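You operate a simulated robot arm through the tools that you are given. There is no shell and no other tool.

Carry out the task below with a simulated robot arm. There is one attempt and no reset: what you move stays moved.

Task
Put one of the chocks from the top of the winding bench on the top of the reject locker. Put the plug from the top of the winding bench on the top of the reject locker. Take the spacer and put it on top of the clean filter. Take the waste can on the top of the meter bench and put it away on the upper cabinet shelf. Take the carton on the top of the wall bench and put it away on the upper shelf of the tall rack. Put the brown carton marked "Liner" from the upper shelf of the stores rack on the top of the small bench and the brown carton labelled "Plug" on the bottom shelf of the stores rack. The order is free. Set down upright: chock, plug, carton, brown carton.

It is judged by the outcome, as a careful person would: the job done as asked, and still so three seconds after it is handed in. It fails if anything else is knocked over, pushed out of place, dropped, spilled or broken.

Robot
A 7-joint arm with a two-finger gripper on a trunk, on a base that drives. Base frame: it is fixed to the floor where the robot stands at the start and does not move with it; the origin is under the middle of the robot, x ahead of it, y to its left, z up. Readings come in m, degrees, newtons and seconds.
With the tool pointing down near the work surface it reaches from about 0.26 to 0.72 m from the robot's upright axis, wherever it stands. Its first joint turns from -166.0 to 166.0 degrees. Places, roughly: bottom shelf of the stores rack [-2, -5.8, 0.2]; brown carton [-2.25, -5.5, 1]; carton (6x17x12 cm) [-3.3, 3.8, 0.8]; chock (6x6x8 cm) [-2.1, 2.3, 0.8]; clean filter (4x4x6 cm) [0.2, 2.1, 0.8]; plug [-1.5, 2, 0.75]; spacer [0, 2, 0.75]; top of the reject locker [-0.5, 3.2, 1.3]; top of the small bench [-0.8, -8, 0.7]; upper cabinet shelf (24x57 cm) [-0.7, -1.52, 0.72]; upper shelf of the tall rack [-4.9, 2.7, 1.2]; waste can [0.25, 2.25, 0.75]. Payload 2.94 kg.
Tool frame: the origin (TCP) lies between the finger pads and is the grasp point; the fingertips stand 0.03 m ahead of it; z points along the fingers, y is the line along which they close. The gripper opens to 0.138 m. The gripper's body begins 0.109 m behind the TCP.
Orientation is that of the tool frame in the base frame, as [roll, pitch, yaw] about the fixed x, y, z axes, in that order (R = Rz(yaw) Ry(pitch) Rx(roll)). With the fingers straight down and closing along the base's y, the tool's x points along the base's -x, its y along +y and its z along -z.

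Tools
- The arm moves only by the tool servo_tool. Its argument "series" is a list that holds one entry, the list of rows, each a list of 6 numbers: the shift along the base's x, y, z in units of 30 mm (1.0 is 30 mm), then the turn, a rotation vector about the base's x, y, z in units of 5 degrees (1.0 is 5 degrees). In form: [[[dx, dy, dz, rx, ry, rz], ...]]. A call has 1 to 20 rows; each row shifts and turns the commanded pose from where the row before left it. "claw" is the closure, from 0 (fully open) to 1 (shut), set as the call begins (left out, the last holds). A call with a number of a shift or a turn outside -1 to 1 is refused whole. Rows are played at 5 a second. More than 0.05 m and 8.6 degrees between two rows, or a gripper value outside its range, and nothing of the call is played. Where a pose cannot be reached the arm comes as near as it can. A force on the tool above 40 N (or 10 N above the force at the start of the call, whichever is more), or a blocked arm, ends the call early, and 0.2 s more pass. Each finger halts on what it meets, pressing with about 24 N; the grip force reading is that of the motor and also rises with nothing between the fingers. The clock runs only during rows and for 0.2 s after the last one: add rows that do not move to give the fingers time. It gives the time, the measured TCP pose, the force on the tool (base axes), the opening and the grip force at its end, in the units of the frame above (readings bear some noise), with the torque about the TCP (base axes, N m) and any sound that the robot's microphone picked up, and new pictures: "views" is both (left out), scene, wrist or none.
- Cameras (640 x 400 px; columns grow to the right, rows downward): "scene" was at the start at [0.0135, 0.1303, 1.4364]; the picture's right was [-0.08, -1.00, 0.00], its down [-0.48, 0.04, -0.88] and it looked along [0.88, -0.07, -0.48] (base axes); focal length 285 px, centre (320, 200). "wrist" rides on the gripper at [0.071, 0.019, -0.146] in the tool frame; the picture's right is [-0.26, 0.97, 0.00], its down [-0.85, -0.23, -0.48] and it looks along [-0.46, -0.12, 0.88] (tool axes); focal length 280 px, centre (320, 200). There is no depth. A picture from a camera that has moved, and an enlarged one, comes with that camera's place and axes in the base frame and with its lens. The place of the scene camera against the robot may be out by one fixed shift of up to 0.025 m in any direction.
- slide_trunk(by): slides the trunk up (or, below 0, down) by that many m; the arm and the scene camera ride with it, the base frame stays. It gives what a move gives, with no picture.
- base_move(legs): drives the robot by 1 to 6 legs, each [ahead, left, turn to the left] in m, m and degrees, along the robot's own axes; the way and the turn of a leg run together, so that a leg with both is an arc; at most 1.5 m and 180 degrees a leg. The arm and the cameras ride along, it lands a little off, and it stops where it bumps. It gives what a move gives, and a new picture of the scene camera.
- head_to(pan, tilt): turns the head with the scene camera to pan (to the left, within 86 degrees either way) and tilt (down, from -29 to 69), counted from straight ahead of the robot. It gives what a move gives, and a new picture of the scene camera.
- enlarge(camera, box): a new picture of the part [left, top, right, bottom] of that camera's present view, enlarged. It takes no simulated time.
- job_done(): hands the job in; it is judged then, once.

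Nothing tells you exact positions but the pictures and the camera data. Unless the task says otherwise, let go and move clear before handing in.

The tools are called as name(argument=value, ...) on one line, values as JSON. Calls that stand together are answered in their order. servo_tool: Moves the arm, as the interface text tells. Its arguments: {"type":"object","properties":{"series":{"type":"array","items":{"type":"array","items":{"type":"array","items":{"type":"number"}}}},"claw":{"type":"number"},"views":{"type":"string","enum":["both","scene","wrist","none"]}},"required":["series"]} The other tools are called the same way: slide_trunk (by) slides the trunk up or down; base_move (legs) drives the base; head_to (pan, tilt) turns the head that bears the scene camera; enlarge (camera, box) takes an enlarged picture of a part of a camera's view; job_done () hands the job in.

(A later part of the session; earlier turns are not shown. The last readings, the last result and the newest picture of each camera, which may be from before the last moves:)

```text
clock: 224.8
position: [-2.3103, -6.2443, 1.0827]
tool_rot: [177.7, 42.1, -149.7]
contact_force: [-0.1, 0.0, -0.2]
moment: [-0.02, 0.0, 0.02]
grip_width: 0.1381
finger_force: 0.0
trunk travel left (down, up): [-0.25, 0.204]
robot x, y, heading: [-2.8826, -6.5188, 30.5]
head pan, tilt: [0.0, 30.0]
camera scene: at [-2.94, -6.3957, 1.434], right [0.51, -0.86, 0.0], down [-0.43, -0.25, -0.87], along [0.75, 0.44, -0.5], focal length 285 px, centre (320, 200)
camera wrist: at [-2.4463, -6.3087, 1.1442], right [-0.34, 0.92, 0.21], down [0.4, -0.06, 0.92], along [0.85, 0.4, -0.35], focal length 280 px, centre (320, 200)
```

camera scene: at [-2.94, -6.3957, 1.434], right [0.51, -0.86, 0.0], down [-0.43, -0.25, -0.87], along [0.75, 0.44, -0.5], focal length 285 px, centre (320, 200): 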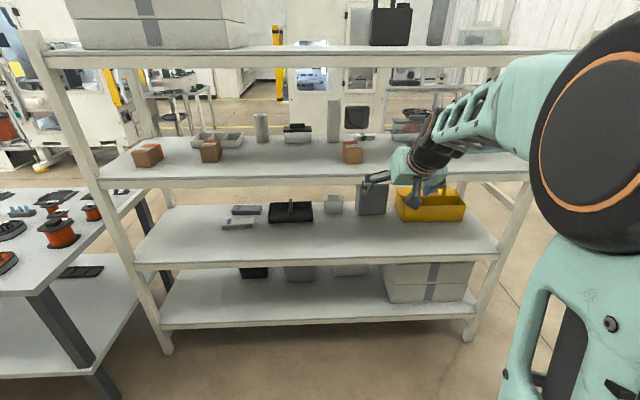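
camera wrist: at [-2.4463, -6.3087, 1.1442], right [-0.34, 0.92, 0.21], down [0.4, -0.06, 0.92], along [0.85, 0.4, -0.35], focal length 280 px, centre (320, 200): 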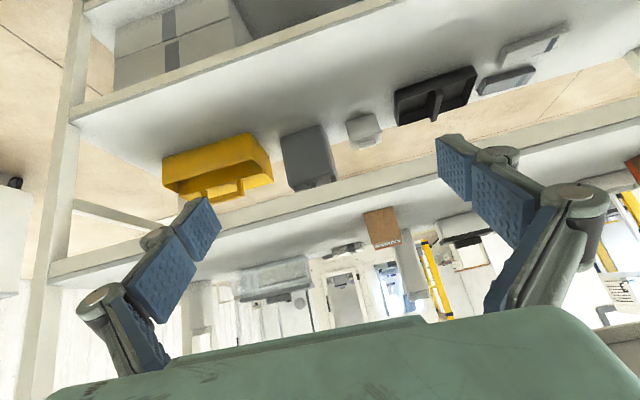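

Tilt reached (42°). I'll correct a small roll, shift sideways in line with the Plug carton, and drive in a bit.

servo_tool(series=[[[-0.55, 0.92, 0.2, -0.148, -0.086, -0.154], [-0.55, 0.92, 0.2, -0.148, -0.086, -0.154], [0, 0, 0, 0, 0, 0]]], views="none")

base_move(legs=[[0.25, 0, 0]])

servo_tool(series=[[[0, 0, 0, 0, 0, 0]]], views="wrist")

```text
clock: 225.6
position: [-2.3419, -6.1898, 1.0928]
tool_rot: [-180.0, 42.1, -149.6]
contact_force: [-0.3, 0.3, 0.3]
moment: [-0.02, -0.03, 0.03]
grip_width: 0.138
finger_force: 0.1
trunk travel left (down, up): [-0.25, 0.204]
robot x, y, heading: [-2.8829, -6.5214, 30.6]
head pan, tilt: [0.0, 30.0]
```

```text
clock: 227.5
position: [-2.1251, -6.0608, 1.0927]
tool_rot: [-180.0, 42.2, -149.6]
contact_force: [-0.4, 0.1, 0.2]
moment: [0.01, 0.0, 0.02]
grip_width: 0.138
finger_force: 0.0
trunk travel left (down, up): [-0.25, 0.204]
robot x, y, heading: [-2.6653, -6.3915, 30.5]
head pan, tilt: [0.0, 30.0]
camera scene: at [-2.7223, -6.2671, 1.434], right [0.51, -0.86, 0.0], down [-0.43, -0.25, -0.87], along [0.75, 0.44, -0.5], focal length 285 px, centre (320, 200)
```

scene: 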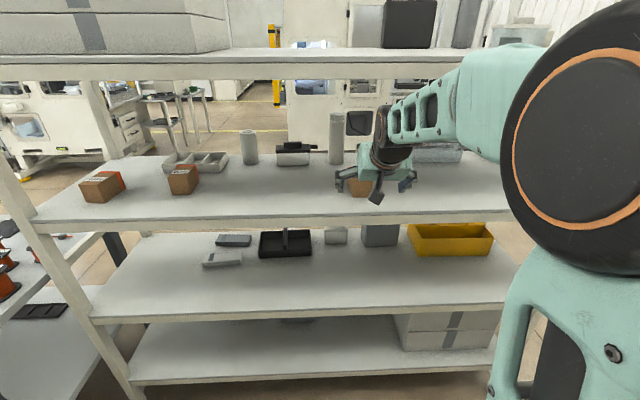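

```text
clock: 227.9
position: [-2.1257, -6.0612, 1.0928]
tool_rot: [179.9, 42.2, -149.7]
contact_force: [0.4, 0.1, 0.3]
moment: [0.03, -0.02, -0.03]
grip_width: 0.1377
finger_force: 0.0
trunk travel left (down, up): [-0.25, 0.204]
robot x, y, heading: [-2.6629, -6.3868, 30.6]
head pan, tilt: [0.0, 30.0]
camera wrist: at [-2.2643, -6.12, 1.1546], right [-0.32, 0.93, 0.18], down [0.38, -0.04, 0.92], along [0.87, 0.36, -0.34], focal length 280 px, centre (320, 200)
```

wrist: 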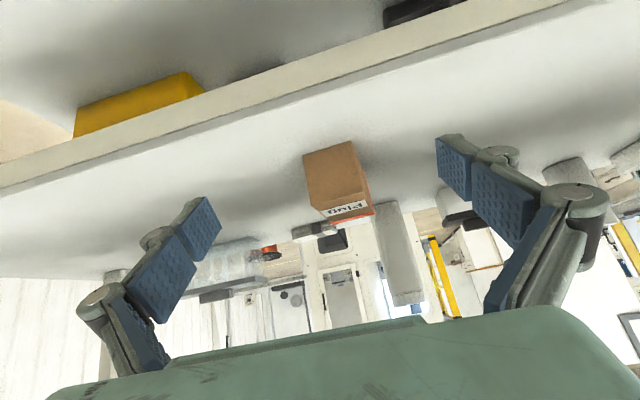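

The Plug carton is now well in view. Enlarging for its exact pose.

enlarge(camera="wrist", box=[280, 120, 400, 240])

enlarge(camera="scene", box=[320, 130, 430, 230])

```text
3.33 times, centred on (340, 180) of wrist
camera zoom: at [-2.2643, -6.12, 1.1546], right [-0.32, 0.93, 0.18], down [0.38, -0.04, 0.92], along [0.87, 0.36, -0.34], focal length 935 px, centre (253, 267)
```

zoom: 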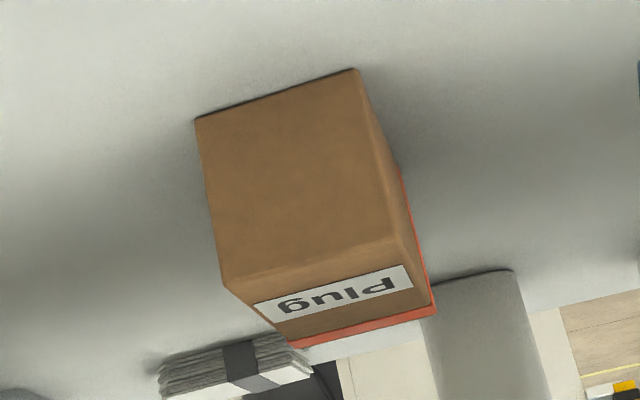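

```text
4.00 times, centred on (375, 180) of scene
camera zoom: at [-2.7224, -6.2672, 1.434], right [0.51, -0.86, 0.0], down [-0.43, -0.25, -0.87], along [0.75, 0.44, -0.5], focal length 1140 px, centre (100, 280)
```

zoom: 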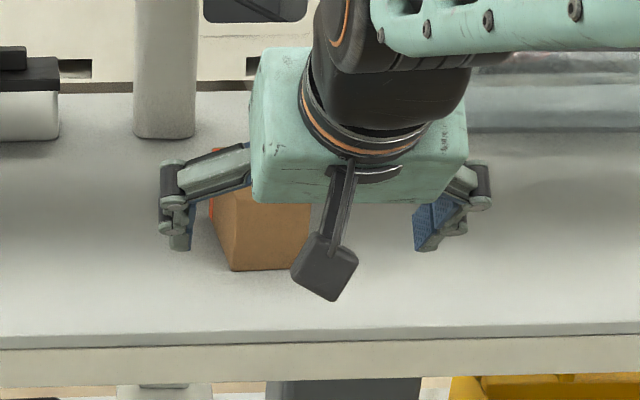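

Carton is roughly 6 cm, turned about 5° from the tool. I'll yaw 5° and move to a pre-grasp point behind and above it.

servo_tool(series=[[[0.65, 0.4, 0.2, 0, 0, 0.25], [0.65, 0.4, 0.2, 0, 0, 0.25], [0.65, 0.4, 0.2, 0, 0, 0.25], [0.65, 0.4, 0.2, 0, 0, 0.25], [0, 0, 0, 0, 0, 0]]], views="both")

enlarge(camera="wrist", box=[240, 80, 400, 200])

```text
clock: 229.1
position: [-2.0457, -6.0109, 1.1163]
tool_rot: [-180.0, 42.1, -144.7]
contact_force: [0.5, -0.2, 0.8]
moment: [0.01, -0.03, 0.0]
grip_width: 0.1381
finger_force: 0.0
trunk travel left (down, up): [-0.25, 0.204]
robot x, y, heading: [-2.6672, -6.3906, 30.5]
head pan, tilt: [0.0, 30.0]
camera scene: at [-2.7223, -6.2671, 1.434], right [0.51, -0.86, 0.0], down [-0.43, -0.25, -0.87], along [0.75, 0.44, -0.5], focal length 285 px, centre (320, 200)
camera wrist: at [-2.1797, -6.0829, 1.1784], right [-0.4, 0.9, 0.18], down [0.39, -0.01, 0.92], along [0.83, 0.44, -0.34], focal length 280 px, centre (320, 200)
```

scene: 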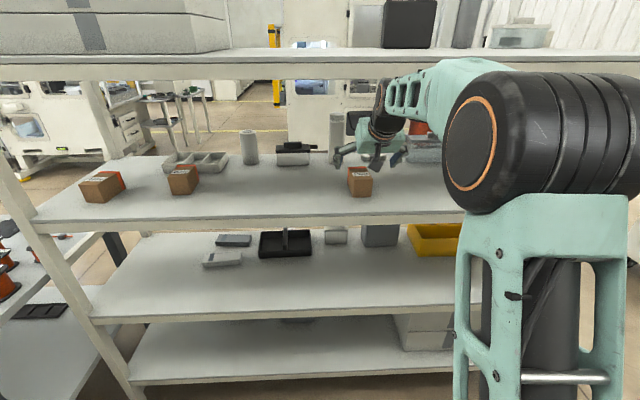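
wrist: 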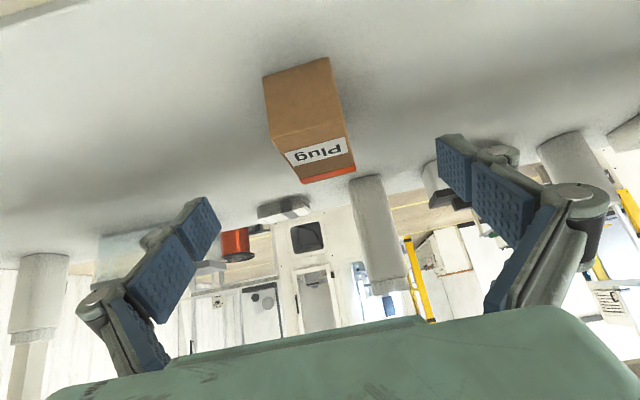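

```text
3.33 times, centred on (320, 140) of wrist
camera zoom: at [-2.1797, -6.0829, 1.1784], right [-0.4, 0.9, 0.18], down [0.39, -0.01, 0.92], along [0.83, 0.44, -0.34], focal length 935 px, centre (320, 400)
```

zoom: 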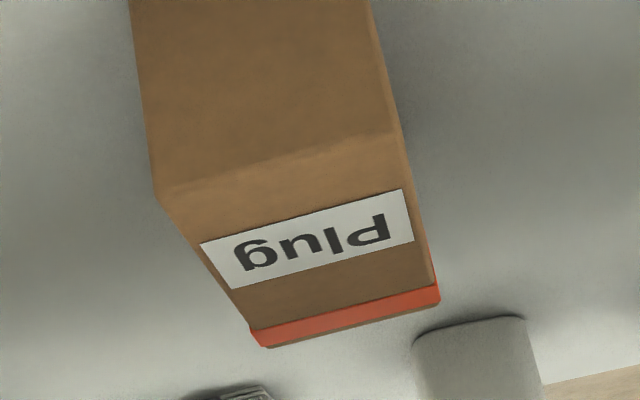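

Triangulated: shelf at z≈1.00, carton ≈ 5.5×9×6 cm, centred at [-1.991, -5.976]. Advancing along the tool axis so the fingers straddle it.

servo_tool(series=[[[0.458, 0.294, -0.61, 0, 0, 0.1], [0.458, 0.294, -0.61, 0, 0, 0.1], [0.458, 0.294, -0.61, 0, 0, 0.1], [0.458, 0.294, -0.61, 0, 0, 0], [0, 0, 0, 0, 0, 0]]], views="both")

enlarge(camera="scene", box=[310, 120, 430, 220])

```text
clock: 230.3
position: [-1.9933, -5.9777, 1.0428]
tool_rot: [-179.9, 42.2, -143.2]
contact_force: [0.6, -0.2, -0.1]
moment: [0.01, 0.03, -0.01]
grip_width: 0.138
finger_force: 0.0
trunk travel left (down, up): [-0.25, 0.204]
robot x, y, heading: [-2.6657, -6.3892, 30.5]
head pan, tilt: [0.0, 30.0]
camera scene: at [-2.7223, -6.2671, 1.434], right [0.51, -0.86, 0.0], down [-0.43, -0.25, -0.87], along [0.75, 0.44, -0.5], focal length 285 px, centre (320, 200)
camera wrist: at [-2.1249, -6.0512, 1.1048], right [-0.42, 0.89, 0.18], down [0.39, 0.0, 0.92], along [0.82, 0.46, -0.34], focal length 280 px, centre (320, 200)
```

scene: 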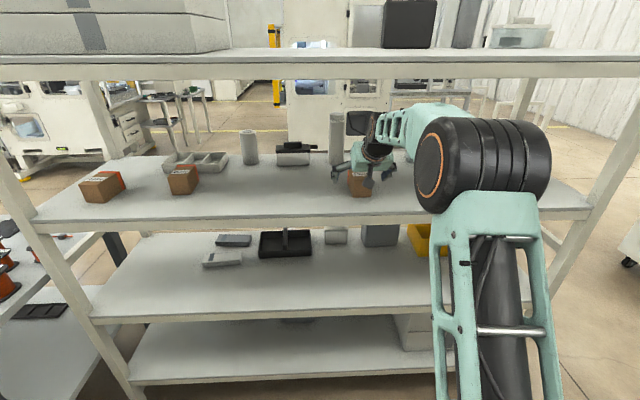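
wrist: 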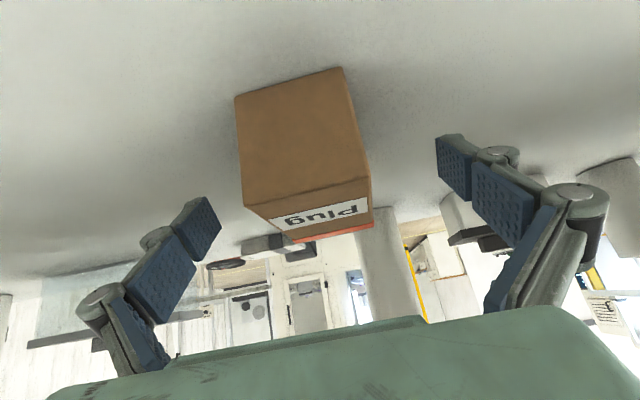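

```text
4.00 times, centred on (370, 170) of scene
camera zoom: at [-2.7223, -6.2671, 1.434], right [0.51, -0.86, 0.0], down [-0.43, -0.25, -0.87], along [0.75, 0.44, -0.5], focal length 1140 px, centre (120, 320)
```

zoom: 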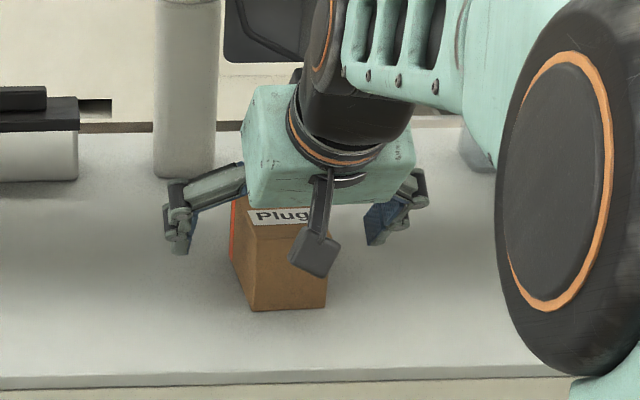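

The carton is where expected between the fingers. Closing.

servo_tool(series=[[[0, 0, 0, 0, 0, 0], [0, 0, 0, 0, 0, 0], [0, 0, 0, 0, 0, 0], [0, 0, 0, 0, 0, 0], [0, 0, 0, 0, 0, 0]]], claw=1, views="wrist")

```text
clock: 231.5
position: [-1.9949, -5.9772, 1.0432]
tool_rot: [180.0, 42.1, -143.2]
contact_force: [0.9, -0.3, -0.4]
moment: [-0.02, -0.05, 0.01]
grip_width: 0.0556
finger_force: 24.2
trunk travel left (down, up): [-0.25, 0.204]
robot x, y, heading: [-2.6655, -6.3934, 30.4]
head pan, tilt: [0.0, 30.0]
camera wrist: at [-2.1251, -6.0515, 1.1051], right [-0.42, 0.89, 0.18], down [0.39, 0.0, 0.92], along [0.82, 0.46, -0.34], focal length 280 px, centre (320, 200)
```

wrist: 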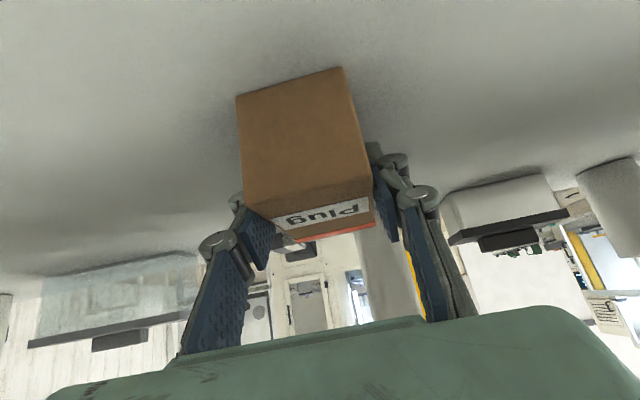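

Gripped at 55.6 mm. Lifting slightly and backing the base straight out of the rack.

servo_tool(series=[[[0, 0, 0.5, 0, 0, 0], [0, 0, 1, 0, 0, 0], [0, 0, 0.5, 0, 0, 0], [0, 0, 0, 0, 0, 0]]], views="wrist")

base_move(legs=[[-0.35, 0, 0.5]])

slide_trunk(by=-0.25)

```text
clock: 232.5
position: [-1.9946, -5.9766, 1.1039]
tool_rot: [179.9, 42.2, -143.2]
contact_force: [0.2, 0.4, -1.9]
moment: [0.02, 0.0, 0.02]
grip_width: 0.0558
finger_force: 23.9
trunk travel left (down, up): [-0.25, 0.204]
robot x, y, heading: [-2.6663, -6.3905, 30.8]
head pan, tilt: [0.0, 30.0]
camera wrist: at [-2.1255, -6.0519, 1.1658], right [-0.42, 0.89, 0.18], down [0.39, 0.0, 0.92], along [0.82, 0.46, -0.34], focal length 280 px, centre (320, 200)
```

wrist: 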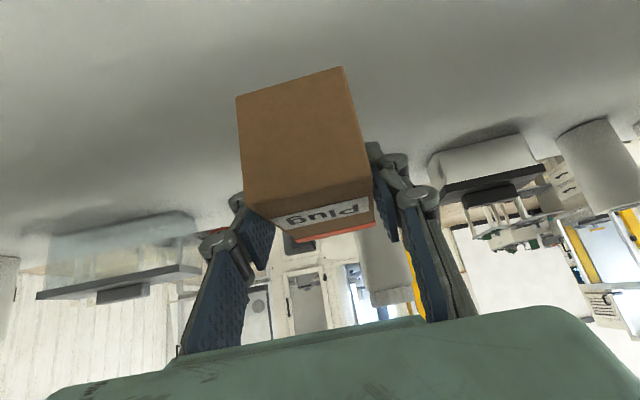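

```text
clock: 234.8
position: [-2.2986, -6.15, 1.1039]
tool_rot: [180.0, 42.3, -142.5]
contact_force: [0.3, 0.4, -2.4]
moment: [0.0, -0.02, -0.02]
grip_width: 0.0555
finger_force: 23.9
trunk travel left (down, up): [-0.25, 0.204]
robot x, y, heading: [-2.9653, -6.5704, 31.0]
head pan, tilt: [0.0, 30.0]
camera scene: at [-3.0233, -6.4467, 1.434], right [0.52, -0.86, 0.0], down [-0.43, -0.26, -0.87], along [0.74, 0.45, -0.5], focal length 285 px, centre (320, 200)
```

scene: 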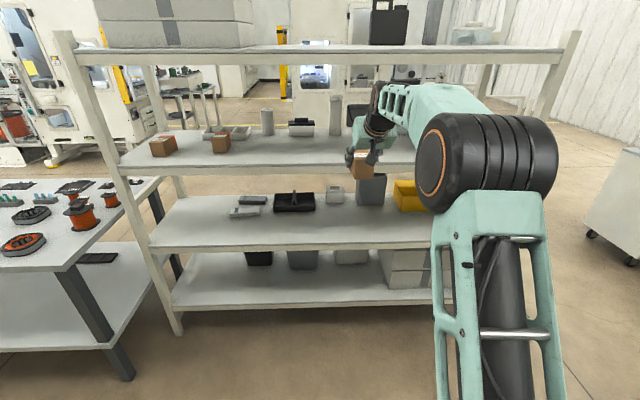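

```text
clock: 237.3
position: [-2.2991, -6.1499, 0.8532]
tool_rot: [-180.0, 42.2, -142.6]
contact_force: [-0.3, -0.3, -2.4]
moment: [-0.02, 0.02, 0.01]
grip_width: 0.0552
finger_force: 23.7
trunk travel left (down, up): [0.0, 0.454]
robot x, y, heading: [-2.9656, -6.5696, 31.2]
head pan, tilt: [0.0, 30.0]
```

Trunk is down. Now lowering the arm outside the rack, easing it inward while keeping the 42° tilt.

servo_tool(series=[[[-0.2, -0.12, -1, 0, 0, 0], [-0.2, -0.12, -1, 0, 0, 0], [-0.2, -0.12, -1, 0, 0, 0], [-0.2, -0.12, -1, 0, 0, 0], [-0.2, -0.12, -1, 0, 0, 0], [-0.2, -0.12, -1, 0, 0, 0], [-0.2, -0.12, -1, 0, 0, 0], [-0.2, -0.12, -1, 0, 0, 0], [-0.2, -0.12, -1, 0, 0, 0], [-0.2, -0.12, -1, 0, 0, 0], [0, 0, 0, 0, 0, 0]]])

```text
clock: 239.7
position: [-2.3584, -6.1851, 0.5533]
tool_rot: [-179.9, 42.2, -142.6]
contact_force: [-0.6, -0.5, -1.8]
moment: [-0.01, 0.0, 0.02]
grip_width: 0.0554
finger_force: 23.7
trunk travel left (down, up): [0.0, 0.454]
robot x, y, heading: [-2.9661, -6.5732, 31.3]
head pan, tilt: [0.0, 30.0]
camera scene: at [-3.0233, -6.4466, 1.184], right [0.52, -0.86, 0.0], down [-0.43, -0.26, -0.87], along [0.74, 0.45, -0.5], focal length 285 px, centre (320, 200)
camera wrist: at [-2.4896, -6.2609, 0.6156], right [-0.43, 0.88, 0.18], down [0.39, 0.0, 0.92], along [0.82, 0.47, -0.34], focal length 280 px, centre (320, 200)
```

scene: 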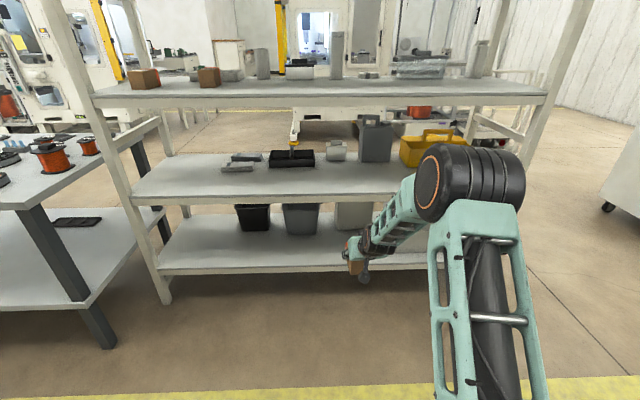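
wrist: 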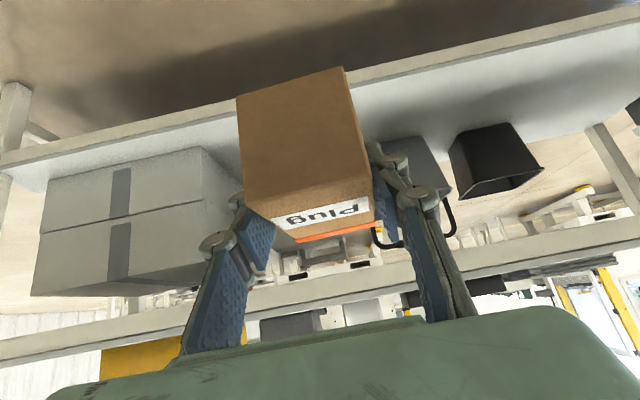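

Working well. Continue lowering to just above the bottom shelf's level.

servo_tool(series=[[[-0.3, -0.18, -1, 0, 0, 0], [-0.3, -0.18, -1, 0, 0, 0], [-0.3, -0.18, -1, 0, 0, 0], [-0.3, -0.18, -1, 0, 0, 0], [-0.2, -0.12, -1, 0, 0, 0], [-0.2, -0.12, -1, 0, 0, 0], [-0.2, -0.12, -1, 0, 0, 0], [0, 0, 0, 0, 0, 0]]])

```text
clock: 241.5
position: [-2.4134, -6.2204, 0.3442]
tool_rot: [-180.0, 42.2, -142.6]
contact_force: [-0.5, -0.3, -1.3]
moment: [-0.01, -0.03, -0.01]
grip_width: 0.0556
finger_force: 23.7
trunk travel left (down, up): [0.0, 0.454]
robot x, y, heading: [-2.9641, -6.5706, 31.2]
head pan, tilt: [0.0, 30.0]
camera scene: at [-3.0233, -6.4467, 1.184], right [0.52, -0.86, 0.0], down [-0.43, -0.26, -0.87], along [0.74, 0.45, -0.5], focal length 285 px, centre (320, 200)
camera wrist: at [-2.5432, -6.296, 0.4065], right [-0.43, 0.88, 0.18], down [0.39, 0.0, 0.92], along [0.82, 0.47, -0.34], focal length 280 px, centre (320, 200)
```

scene: 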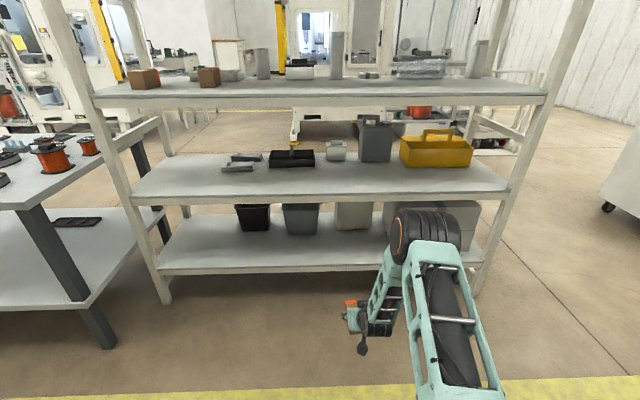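
wrist: 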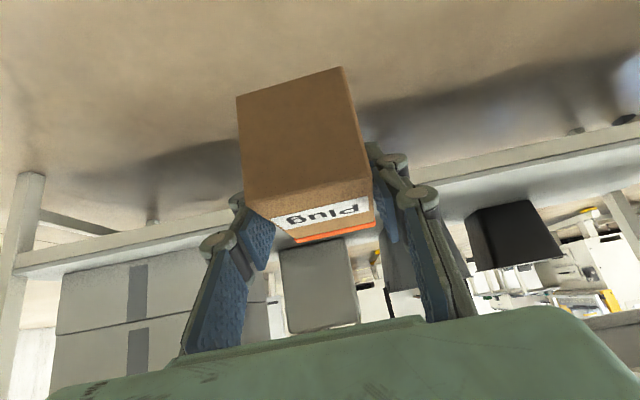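

The elbow stays well back of the rack line. I'll shift left 10 cm and drive in partway, then check.

base_move(legs=[[0, 0.1, 0], [0.28, 0, 0]])

servo_tool(series=[[[0, 0, 0, 0, 0, 0]]], views="wrist")

head_to(pan=0, tilt=40)

```text
clock: 244.6
position: [-2.231, -5.9957, 0.3456]
tool_rot: [180.0, 42.1, -142.6]
contact_force: [0.9, -0.1, -1.5]
moment: [0.01, 0.0, 0.03]
grip_width: 0.0556
finger_force: 23.7
trunk travel left (down, up): [0.0, 0.454]
robot x, y, heading: [-2.784, -6.3435, 31.1]
head pan, tilt: [0.0, 30.0]
camera scene: at [-2.8419, -6.2219, 1.184], right [0.52, -0.86, 0.0], down [-0.43, -0.26, -0.87], along [0.74, 0.45, -0.5], focal length 285 px, centre (320, 200)
```

scene: 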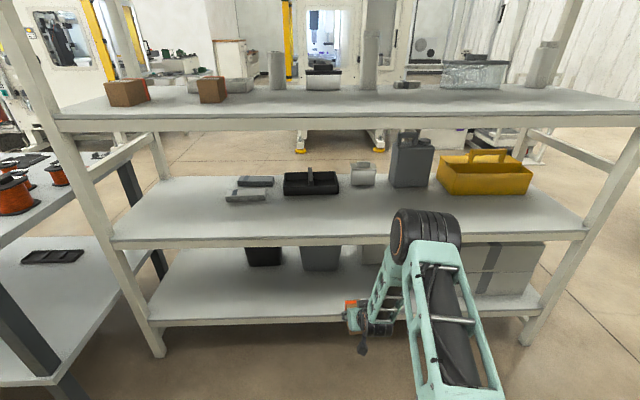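

```text
clock: 245.0
position: [-2.2313, -5.9949, 0.3454]
tool_rot: [179.9, 42.1, -142.6]
contact_force: [0.4, -0.7, -2.3]
moment: [0.01, -0.01, 0.0]
grip_width: 0.0554
finger_force: 23.9
trunk travel left (down, up): [0.0, 0.454]
robot x, y, heading: [-2.7869, -6.3457, 30.9]
head pan, tilt: [0.0, 30.0]
camera wrist: at [-2.362, -6.0715, 0.4065], right [-0.43, 0.88, 0.18], down [0.39, 0.01, 0.92], along [0.81, 0.47, -0.34], focal length 280 px, centre (320, 200)
```

wrist: 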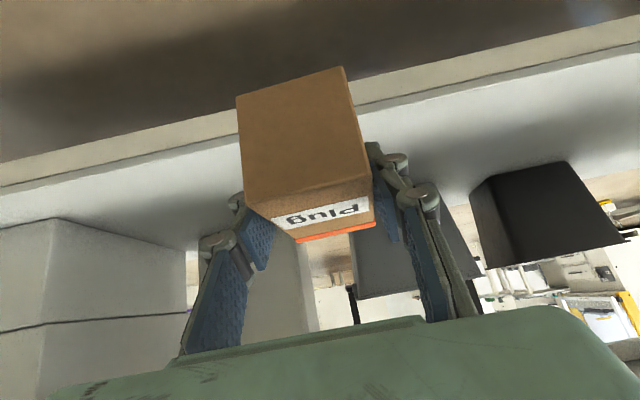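

```text
clock: 245.7
position: [-2.2319, -5.9964, 0.3452]
tool_rot: [-179.8, 42.1, -142.6]
contact_force: [0.6, -0.1, -2.3]
moment: [0.02, 0.03, -0.01]
grip_width: 0.0553
finger_force: 23.8
trunk travel left (down, up): [0.0, 0.454]
robot x, y, heading: [-2.7848, -6.3423, 31.3]
head pan, tilt: [0.0, 40.0]
camera scene: at [-2.8465, -6.2247, 1.1687], right [0.52, -0.86, 0.0], down [-0.55, -0.33, -0.77], along [0.66, 0.4, -0.64], focal length 285 px, centre (320, 200)
```

scene: 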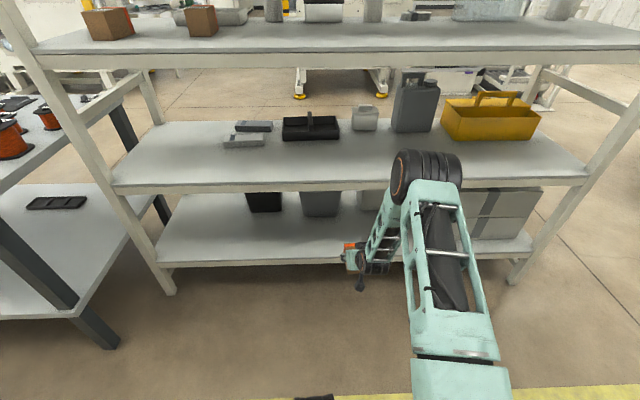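

Bottom shelf surface appears around z ≈ 0.23; the carton's underside is at 0.305, so there's clearance. Driving the last 0.18 m in.

base_move(legs=[[0.18, 0, 0]])

servo_tool(series=[[[0, 0, -0.5, 0, 0, 0], [0, 0, -0.3, 0, 0, 0], [0, 0, 0, 0, 0, 0]]], views="wrist")

enlarge(camera="scene", box=[260, 180, 460, 310])

```text
clock: 247.2
position: [-2.0786, -5.9037, 0.3448]
tool_rot: [-180.0, 42.0, -142.6]
contact_force: [-0.2, 0.2, -3.0]
moment: [-0.02, 0.01, 0.02]
grip_width: 0.0554
finger_force: 24.2
trunk travel left (down, up): [0.0, 0.454]
robot x, y, heading: [-2.6288, -6.2552, 31.1]
head pan, tilt: [0.0, 40.0]
camera scene: at [-2.6944, -6.1329, 1.1687], right [0.52, -0.86, 0.0], down [-0.55, -0.33, -0.77], along [0.66, 0.4, -0.64], focal length 285 px, centre (320, 200)
```

scene: 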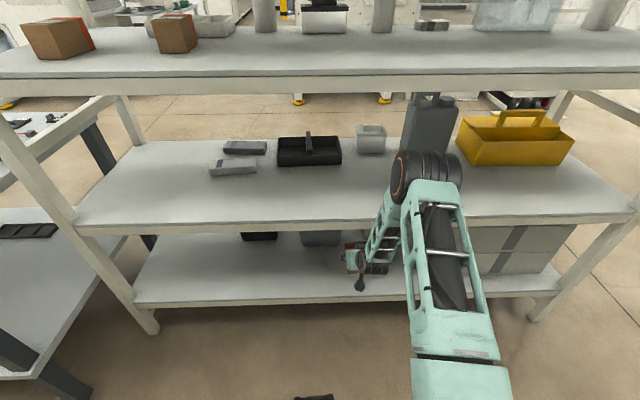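

```text
clock: 248.0
position: [-2.0784, -5.9032, 0.321]
tool_rot: [-179.9, 42.2, -142.6]
contact_force: [-0.5, 0.2, -2.7]
moment: [0.02, 0.01, -0.02]
grip_width: 0.0553
finger_force: 23.9
trunk travel left (down, up): [0.0, 0.454]
robot x, y, heading: [-2.6335, -6.2576, 31.3]
head pan, tilt: [0.0, 40.0]
camera wrist: at [-2.2092, -5.9788, 0.3827], right [-0.43, 0.88, 0.18], down [0.39, 0.0, 0.92], along [0.81, 0.47, -0.34], focal length 280 px, centre (320, 200)
```

wrist: 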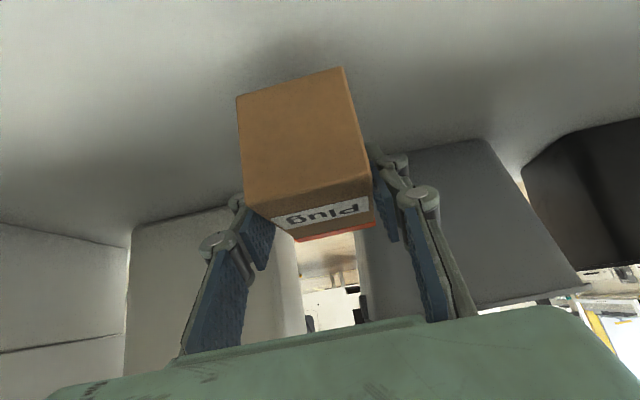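

```text
3.08 times, centred on (360, 245) of scene
camera zoom: at [-2.6944, -6.1329, 1.1687], right [0.52, -0.86, 0.0], down [-0.55, -0.33, -0.77], along [0.66, 0.4, -0.64], focal length 877 px, centre (197, 62)
```

zoom: 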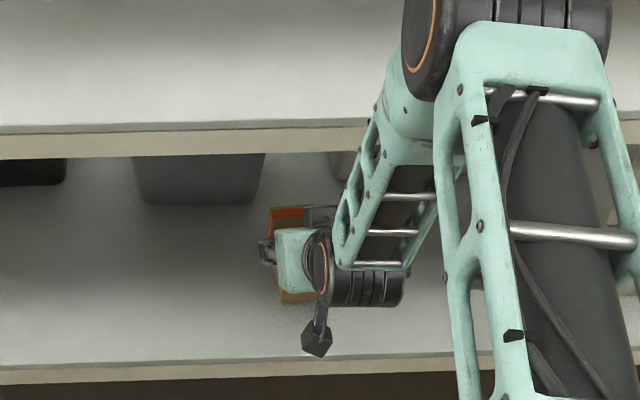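

Carton is over the free rear strip of the bottom shelf, 10 cm clear of the bucket. Lowering carefully.

servo_tool(series=[[[0, 0, -0.4, 0, 0, 0], [0, 0, -0.3, 0, 0, 0], [0, 0, -0.2, 0, 0, 0], [0, 0, 0, 0, 0, 0]]], views="none")

servo_tool(series=[[[0, 0, -0.15, 0, 0, 0], [0, 0, -0.1, 0, 0, 0], [0, 0, 0, 0, 0, 0]]], views="wrist")

```text
clock: 249.0
position: [-2.0801, -5.9031, 0.2946]
tool_rot: [-180.0, 42.1, -142.6]
contact_force: [0.1, -0.1, -2.4]
moment: [-0.02, 0.01, -0.02]
grip_width: 0.0555
finger_force: 24.2
trunk travel left (down, up): [0.0, 0.454]
robot x, y, heading: [-2.6316, -6.252, 31.0]
head pan, tilt: [0.0, 40.0]
```

```text
clock: 249.8
position: [-2.0796, -5.9029, 0.2859]
tool_rot: [180.0, 42.1, -142.6]
contact_force: [-0.1, -0.2, -2.3]
moment: [0.02, 0.01, 0.01]
grip_width: 0.0552
finger_force: 24.3
trunk travel left (down, up): [0.0, 0.454]
robot x, y, heading: [-2.6364, -6.257, 31.1]
head pan, tilt: [0.0, 40.0]
camera wrist: at [-2.21, -5.979, 0.3482], right [-0.43, 0.88, 0.18], down [0.39, 0.01, 0.92], along [0.81, 0.47, -0.34], focal length 280 px, centre (320, 200)
```

wrist: 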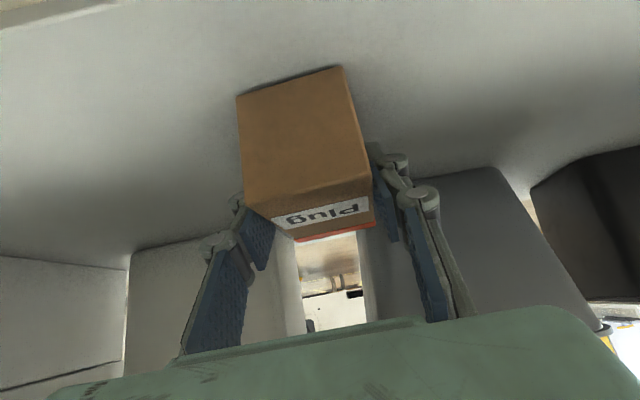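

Nearly down (contact shadow visible). Continue in 2–3 mm steps.

servo_tool(series=[[[0, 0, -0.08, 0, 0, 0], [0, 0, -0.08, 0, 0, 0], [0, 0, 0, 0, 0, 0]]], views="none")

servo_tool(series=[[[0, 0, -0.08, 0, 0, 0], [0, 0, 0, 0, 0, 0]]], views="none")

servo_tool(series=[[[0, 0, -0.08, 0, 0, 0], [0, 0, 0, 0, 0, 0]]], views="wrist")

```text
clock: 250.6
position: [-2.0785, -5.9013, 0.2848]
tool_rot: [179.9, 42.4, -142.6]
contact_force: [-4.3, -2.9, 11.4]
moment: [-0.13, 0.3, 0.04]
grip_width: 0.0555
finger_force: 24.1
trunk travel left (down, up): [0.0, 0.454]
robot x, y, heading: [-2.6325, -6.2547, 30.9]
head pan, tilt: [0.0, 40.0]
```

```text
clock: 251.2
position: [-2.0785, -5.9028, 0.2838]
tool_rot: [179.9, 42.6, -142.6]
contact_force: [-4.0, -4.0, 24.0]
moment: [0.23, -0.27, -0.02]
grip_width: 0.0556
finger_force: 23.7
trunk travel left (down, up): [0.0, 0.454]
robot x, y, heading: [-2.6343, -6.2547, 30.9]
head pan, tilt: [0.0, 40.0]
```

```text
clock: 251.8
position: [-2.0775, -5.902, 0.2805]
tool_rot: [-179.9, 42.6, -142.6]
contact_force: [0.1, 1.8, 23.5]
moment: [0.32, -0.32, 0.04]
grip_width: 0.0556
finger_force: 24.4
trunk travel left (down, up): [0.0, 0.454]
robot x, y, heading: [-2.6301, -6.2525, 31.1]
head pan, tilt: [0.0, 40.0]
camera wrist: at [-2.2087, -5.9785, 0.3409], right [-0.43, 0.88, 0.18], down [0.38, 0.0, 0.92], along [0.82, 0.47, -0.34], focal length 280 px, centre (320, 200)
```

wrist: 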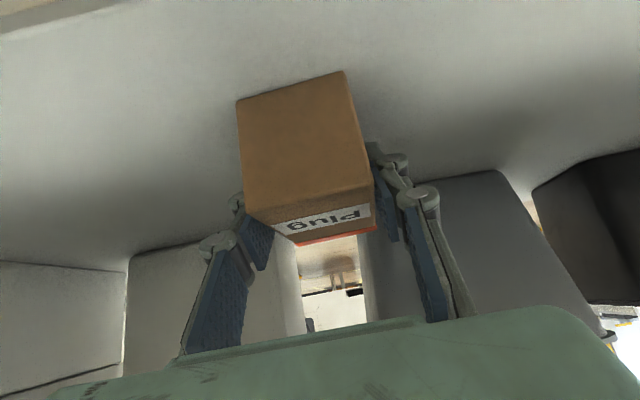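

Carton is on the bottom shelf. Easing the pressure slightly, then releasing and backing out along the tool axis.

servo_tool(series=[[[0, 0, 0.15, 0, 0, 0], [0, 0, 0, 0, 0, 0]]], views="none")

servo_tool(series=[[[0, 0, 0, 0, 0, 0], [0, 0, 0, 0, 0, 0], [0, 0, 0, 0, 0, 0]]], claw=0.2, views="wrist")

```text
clock: 252.4
position: [-2.0801, -5.9048, 0.2813]
tool_rot: [180.0, 42.0, -142.7]
contact_force: [2.7, 2.4, 6.3]
moment: [0.25, -0.48, 0.0]
grip_width: 0.0556
finger_force: 24.4
trunk travel left (down, up): [0.0, 0.454]
robot x, y, heading: [-2.6315, -6.2539, 31.3]
head pan, tilt: [0.0, 40.0]
```

```text
clock: 253.2
position: [-2.0799, -5.9042, 0.2814]
tool_rot: [-180.0, 42.1, -142.6]
contact_force: [-0.4, -1.2, -0.5]
moment: [0.02, 0.0, -0.03]
grip_width: 0.1106
finger_force: 0.0
trunk travel left (down, up): [0.0, 0.454]
robot x, y, heading: [-2.6329, -6.2545, 30.9]
head pan, tilt: [0.0, 40.0]
camera wrist: at [-2.2099, -5.9797, 0.3432], right [-0.43, 0.88, 0.18], down [0.39, 0.01, 0.92], along [0.81, 0.47, -0.34], focal length 280 px, centre (320, 200)
```

wrist: 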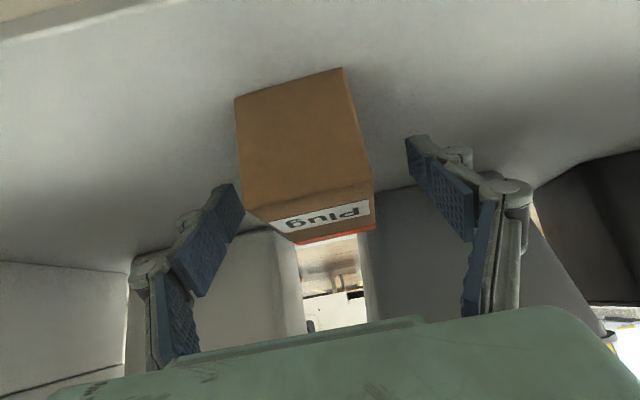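

Released. Retreating along the tool axis, then backing the base out.

servo_tool(series=[[[-0.53, -0.41, 0.74, 0, 0, 0], [-0.53, -0.41, 0.74, 0, 0, 0], [-0.53, -0.41, 0.74, 0, 0, 0], [0, 0, 0, 0, 0, 0]]], views="wrist")

base_move(legs=[[-0.42, 0, 0]])

enlarge(camera="scene", box=[220, 150, 440, 290])

```text
clock: 254.2
position: [-2.1266, -5.942, 0.3482]
tool_rot: [180.0, 42.1, -142.6]
contact_force: [-0.7, 0.2, -0.7]
moment: [0.01, -0.02, -0.03]
grip_width: 0.11
finger_force: 0.1
trunk travel left (down, up): [0.0, 0.454]
robot x, y, heading: [-2.6341, -6.2533, 30.9]
head pan, tilt: [0.0, 40.0]
camera wrist: at [-2.2561, -6.017, 0.4087], right [-0.43, 0.88, 0.18], down [0.39, 0.0, 0.92], along [0.82, 0.47, -0.34], focal length 280 px, centre (320, 200)
```

wrist: 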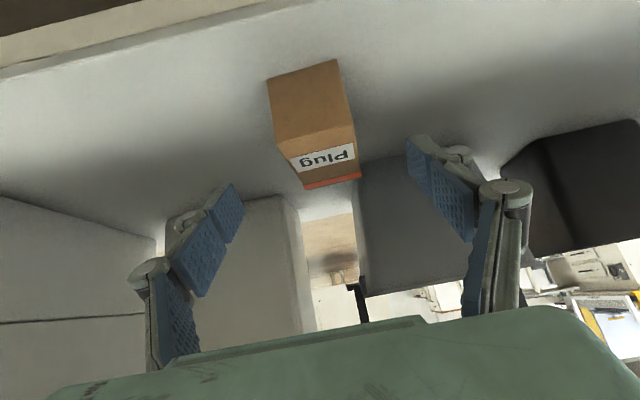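

```text
clock: 256.8
position: [-2.4833, -6.1527, 0.3473]
tool_rot: [-179.9, 42.1, -142.2]
contact_force: [0.4, -0.5, 0.3]
moment: [-0.03, -0.03, 0.02]
grip_width: 0.1105
finger_force: 0.0
trunk travel left (down, up): [0.0, 0.454]
robot x, y, heading: [-2.9854, -6.468, 31.7]
head pan, tilt: [0.0, 40.0]
camera scene: at [-3.0515, -6.3504, 1.1687], right [0.52, -0.85, 0.0], down [-0.55, -0.34, -0.77], along [0.65, 0.4, -0.64], focal length 285 px, centre (320, 200)
```

scene: 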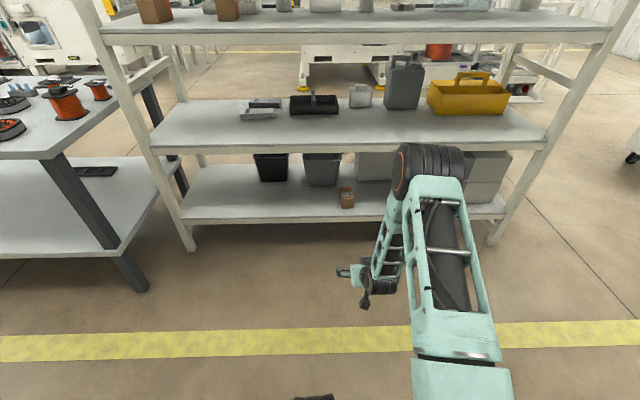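

```text
2.86 times, centred on (330, 220) of scene
camera zoom: at [-3.0515, -6.3504, 1.1687], right [0.52, -0.85, 0.0], down [-0.55, -0.34, -0.77], along [0.65, 0.4, -0.64], focal length 814 px, centre (291, 143)
```

zoom: 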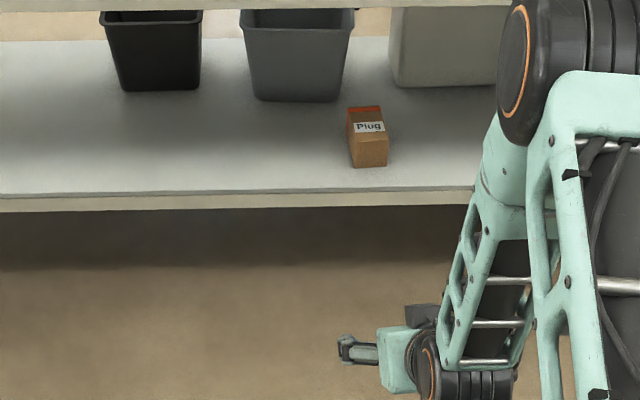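

The Plug carton stands upright on the bottom shelf. Now raising the trunk and arm again and sliding left to the Liner carton.

slide_trunk(by=0.25)

servo_tool(series=[[[0.2, 0.12, 1, 0, 0, 0], [0.2, 0.12, 1, 0, 0, 0], [0.2, 0.12, 1, 0, 0, 0], [0.2, 0.12, 1, 0, 0, 0], [0.2, 0.12, 1, 0, 0, 0], [0.2, 0.12, 1, 0, 0, 0], [0.2, 0.12, 1, 0, 0, 0], [0.2, 0.12, 1, 0, 0, 0], [0.2, 0.12, 1, 0, 0, 0], [0.2, 0.12, 1, 0, 0, 0], [0.2, 0.12, 1, 0, 0, 0], [0.2, 0.12, 1, 0, 0, 0], [0.2, 0.12, 1, 0, 0, 0], [0.2, 0.12, 1, 0, 0, 0], [0.2, 0.12, 1, 0, 0, 0], [0.2, 0.12, 1, 0, 0, 0], [0.2, 0.12, 1, 0, 0, 0], [0, 0, 0, 0, 0, 0]]], claw=0, views="none")

base_move(legs=[[0, 0.65, -0.5]])

servo_tool(series=[[[0, 0, 0, 0, 0, 0]]], views="wrist")

```text
clock: 259.4
position: [-2.4837, -6.1537, 0.5965]
tool_rot: [180.0, 42.2, -142.1]
contact_force: [-0.1, -0.2, 0.4]
moment: [0.0, -0.01, 0.03]
grip_width: 0.1103
finger_force: 0.0
trunk travel left (down, up): [-0.25, 0.204]
robot x, y, heading: [-2.9875, -6.468, 31.4]
head pan, tilt: [0.0, 40.0]
```

```text
clock: 263.1
position: [-2.3835, -6.0922, 1.1059]
tool_rot: [179.9, 42.1, -142.2]
contact_force: [-0.3, 0.3, -0.6]
moment: [0.0, 0.01, -0.02]
grip_width: 0.1381
finger_force: 0.1
trunk travel left (down, up): [-0.25, 0.204]
robot x, y, heading: [-2.9865, -6.4749, 31.6]
head pan, tilt: [0.0, 40.0]
```

```text
clock: 269.2
position: [-2.7166, -5.5453, 1.1059]
tool_rot: [-180.0, 42.1, -142.2]
contact_force: [-0.5, -0.1, 0.2]
moment: [0.02, 0.01, -0.01]
grip_width: 0.1378
finger_force: 0.1
trunk travel left (down, up): [-0.25, 0.204]
robot x, y, heading: [-3.3196, -5.9196, 31.4]
head pan, tilt: [0.0, 40.0]
camera scene: at [-3.3875, -5.8017, 1.4187], right [0.52, -0.85, 0.0], down [-0.55, -0.34, -0.77], along [0.65, 0.4, -0.64], focal length 285 px, centre (320, 200)
```

scene: 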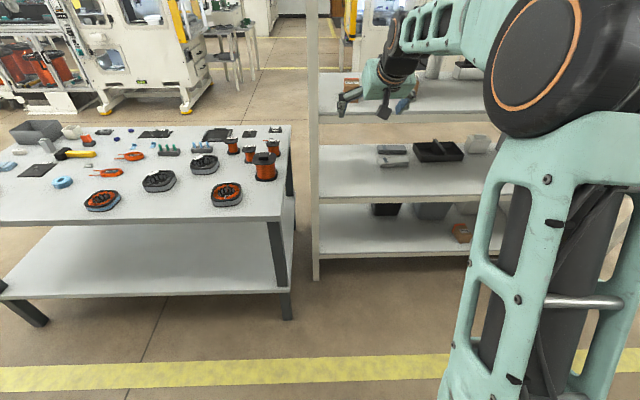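

```text
clock: 269.6
position: [-2.7182, -5.5454, 1.1062]
tool_rot: [-179.9, 42.1, -142.2]
contact_force: [0.4, -0.2, -0.9]
moment: [0.01, 0.0, -0.01]
grip_width: 0.1383
finger_force: 0.2
trunk travel left (down, up): [-0.25, 0.204]
robot x, y, heading: [-3.3224, -5.9209, 31.4]
head pan, tilt: [0.0, 40.0]
camera wrist: at [-2.8488, -5.6217, 1.1676], right [-0.44, 0.88, 0.18], down [0.39, 0.01, 0.92], along [0.81, 0.47, -0.34], focal length 280 px, centre (320, 200)
```

wrist: 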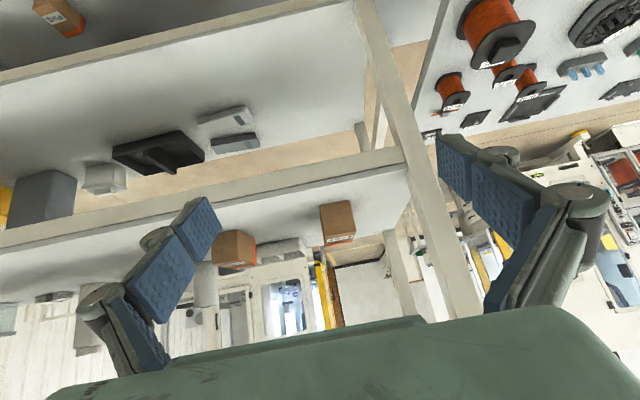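

The Liner carton is visible just beside the rack's post. Enlarging to measure it.

enlarge(camera="wrist", box=[300, 150, 440, 260])

```text
3.64 times, centred on (370, 205) of wrist
camera zoom: at [-2.8488, -5.6217, 1.1676], right [-0.44, 0.88, 0.18], down [0.39, 0.01, 0.92], along [0.81, 0.47, -0.34], focal length 1020 px, centre (138, 182)
```

zoom: 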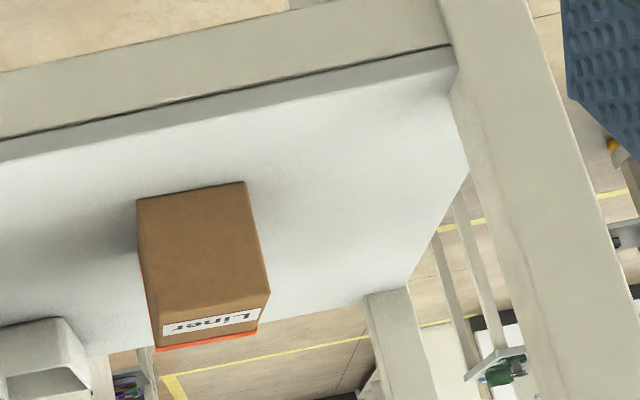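

Liner carton centre ≈ [-2.408, -5.342], turned so the tool must yaw −14°; post is ~10 cm to its left. I'll yaw, narrow the jaws a bit, and drive in.

servo_tool(series=[[[0, 0, 0.3, 0, 0, -0.7], [0, 0, 0.3, 0, 0, -0.7], [0, 0, 0.3, 0, 0, -0.7], [0, 0, 0, 0, 0, -0.7], [0, 0, 0, 0, 0, 0]]], claw=0.32, views="none")

base_move(legs=[[0.25, 0, 0]])

servo_tool(series=[[[0, 0, 0, 0, 0, 0]]], views="wrist")

enlarge(camera="wrist", box=[240, 80, 440, 220])

```text
clock: 270.9
position: [-2.7191, -5.5442, 1.1324]
tool_rot: [-180.0, 42.1, -156.4]
contact_force: [-0.3, 0.6, 0.3]
moment: [0.01, 0.01, -0.01]
grip_width: 0.094
finger_force: 0.0
trunk travel left (down, up): [-0.25, 0.204]
robot x, y, heading: [-3.3232, -5.9241, 31.4]
head pan, tilt: [0.0, 40.0]
```

```text
clock: 272.7
position: [-2.5056, -5.4143, 1.1344]
tool_rot: [-180.0, 42.1, -156.3]
contact_force: [-0.1, 0.1, 0.0]
moment: [-0.02, 0.01, 0.0]
grip_width: 0.0936
finger_force: 0.2
trunk travel left (down, up): [-0.25, 0.204]
robot x, y, heading: [-3.1141, -5.7912, 31.5]
head pan, tilt: [0.0, 40.0]
camera scene: at [-3.1756, -5.672, 1.4187], right [0.52, -0.85, 0.0], down [-0.55, -0.34, -0.77], along [0.65, 0.4, -0.64], focal length 285 px, centre (320, 200)
```

scene: 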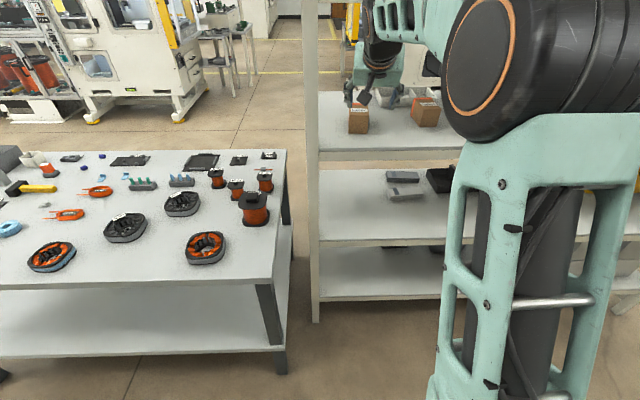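

```text
clock: 273.1
position: [-2.5072, -5.4158, 1.1324]
tool_rot: [179.8, 42.1, -156.3]
contact_force: [0.5, 0.5, -0.1]
moment: [-0.01, 0.03, 0.0]
grip_width: 0.0934
finger_force: 0.1
trunk travel left (down, up): [-0.25, 0.204]
robot x, y, heading: [-3.108, -5.7941, 31.5]
head pan, tilt: [0.0, 40.0]
camera wrist: at [-2.652, -5.4573, 1.1945], right [-0.21, 0.96, 0.18], down [0.38, -0.09, 0.92], along [0.9, 0.26, -0.34], focal length 280 px, centre (320, 200)
```

wrist: 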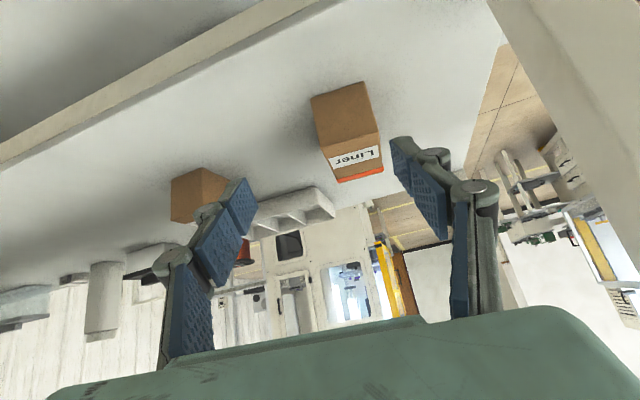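

```text
2.86 times, centred on (340, 150) of wrist
camera zoom: at [-2.652, -5.4573, 1.1945], right [-0.21, 0.96, 0.18], down [0.38, -0.09, 0.92], along [0.9, 0.26, -0.34], focal length 801 px, centre (263, 343)
```

zoom: 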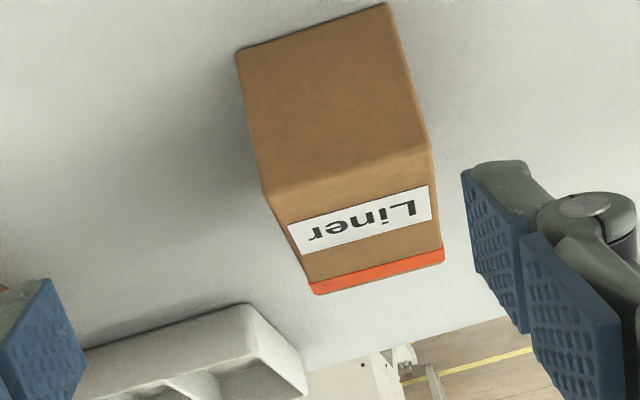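

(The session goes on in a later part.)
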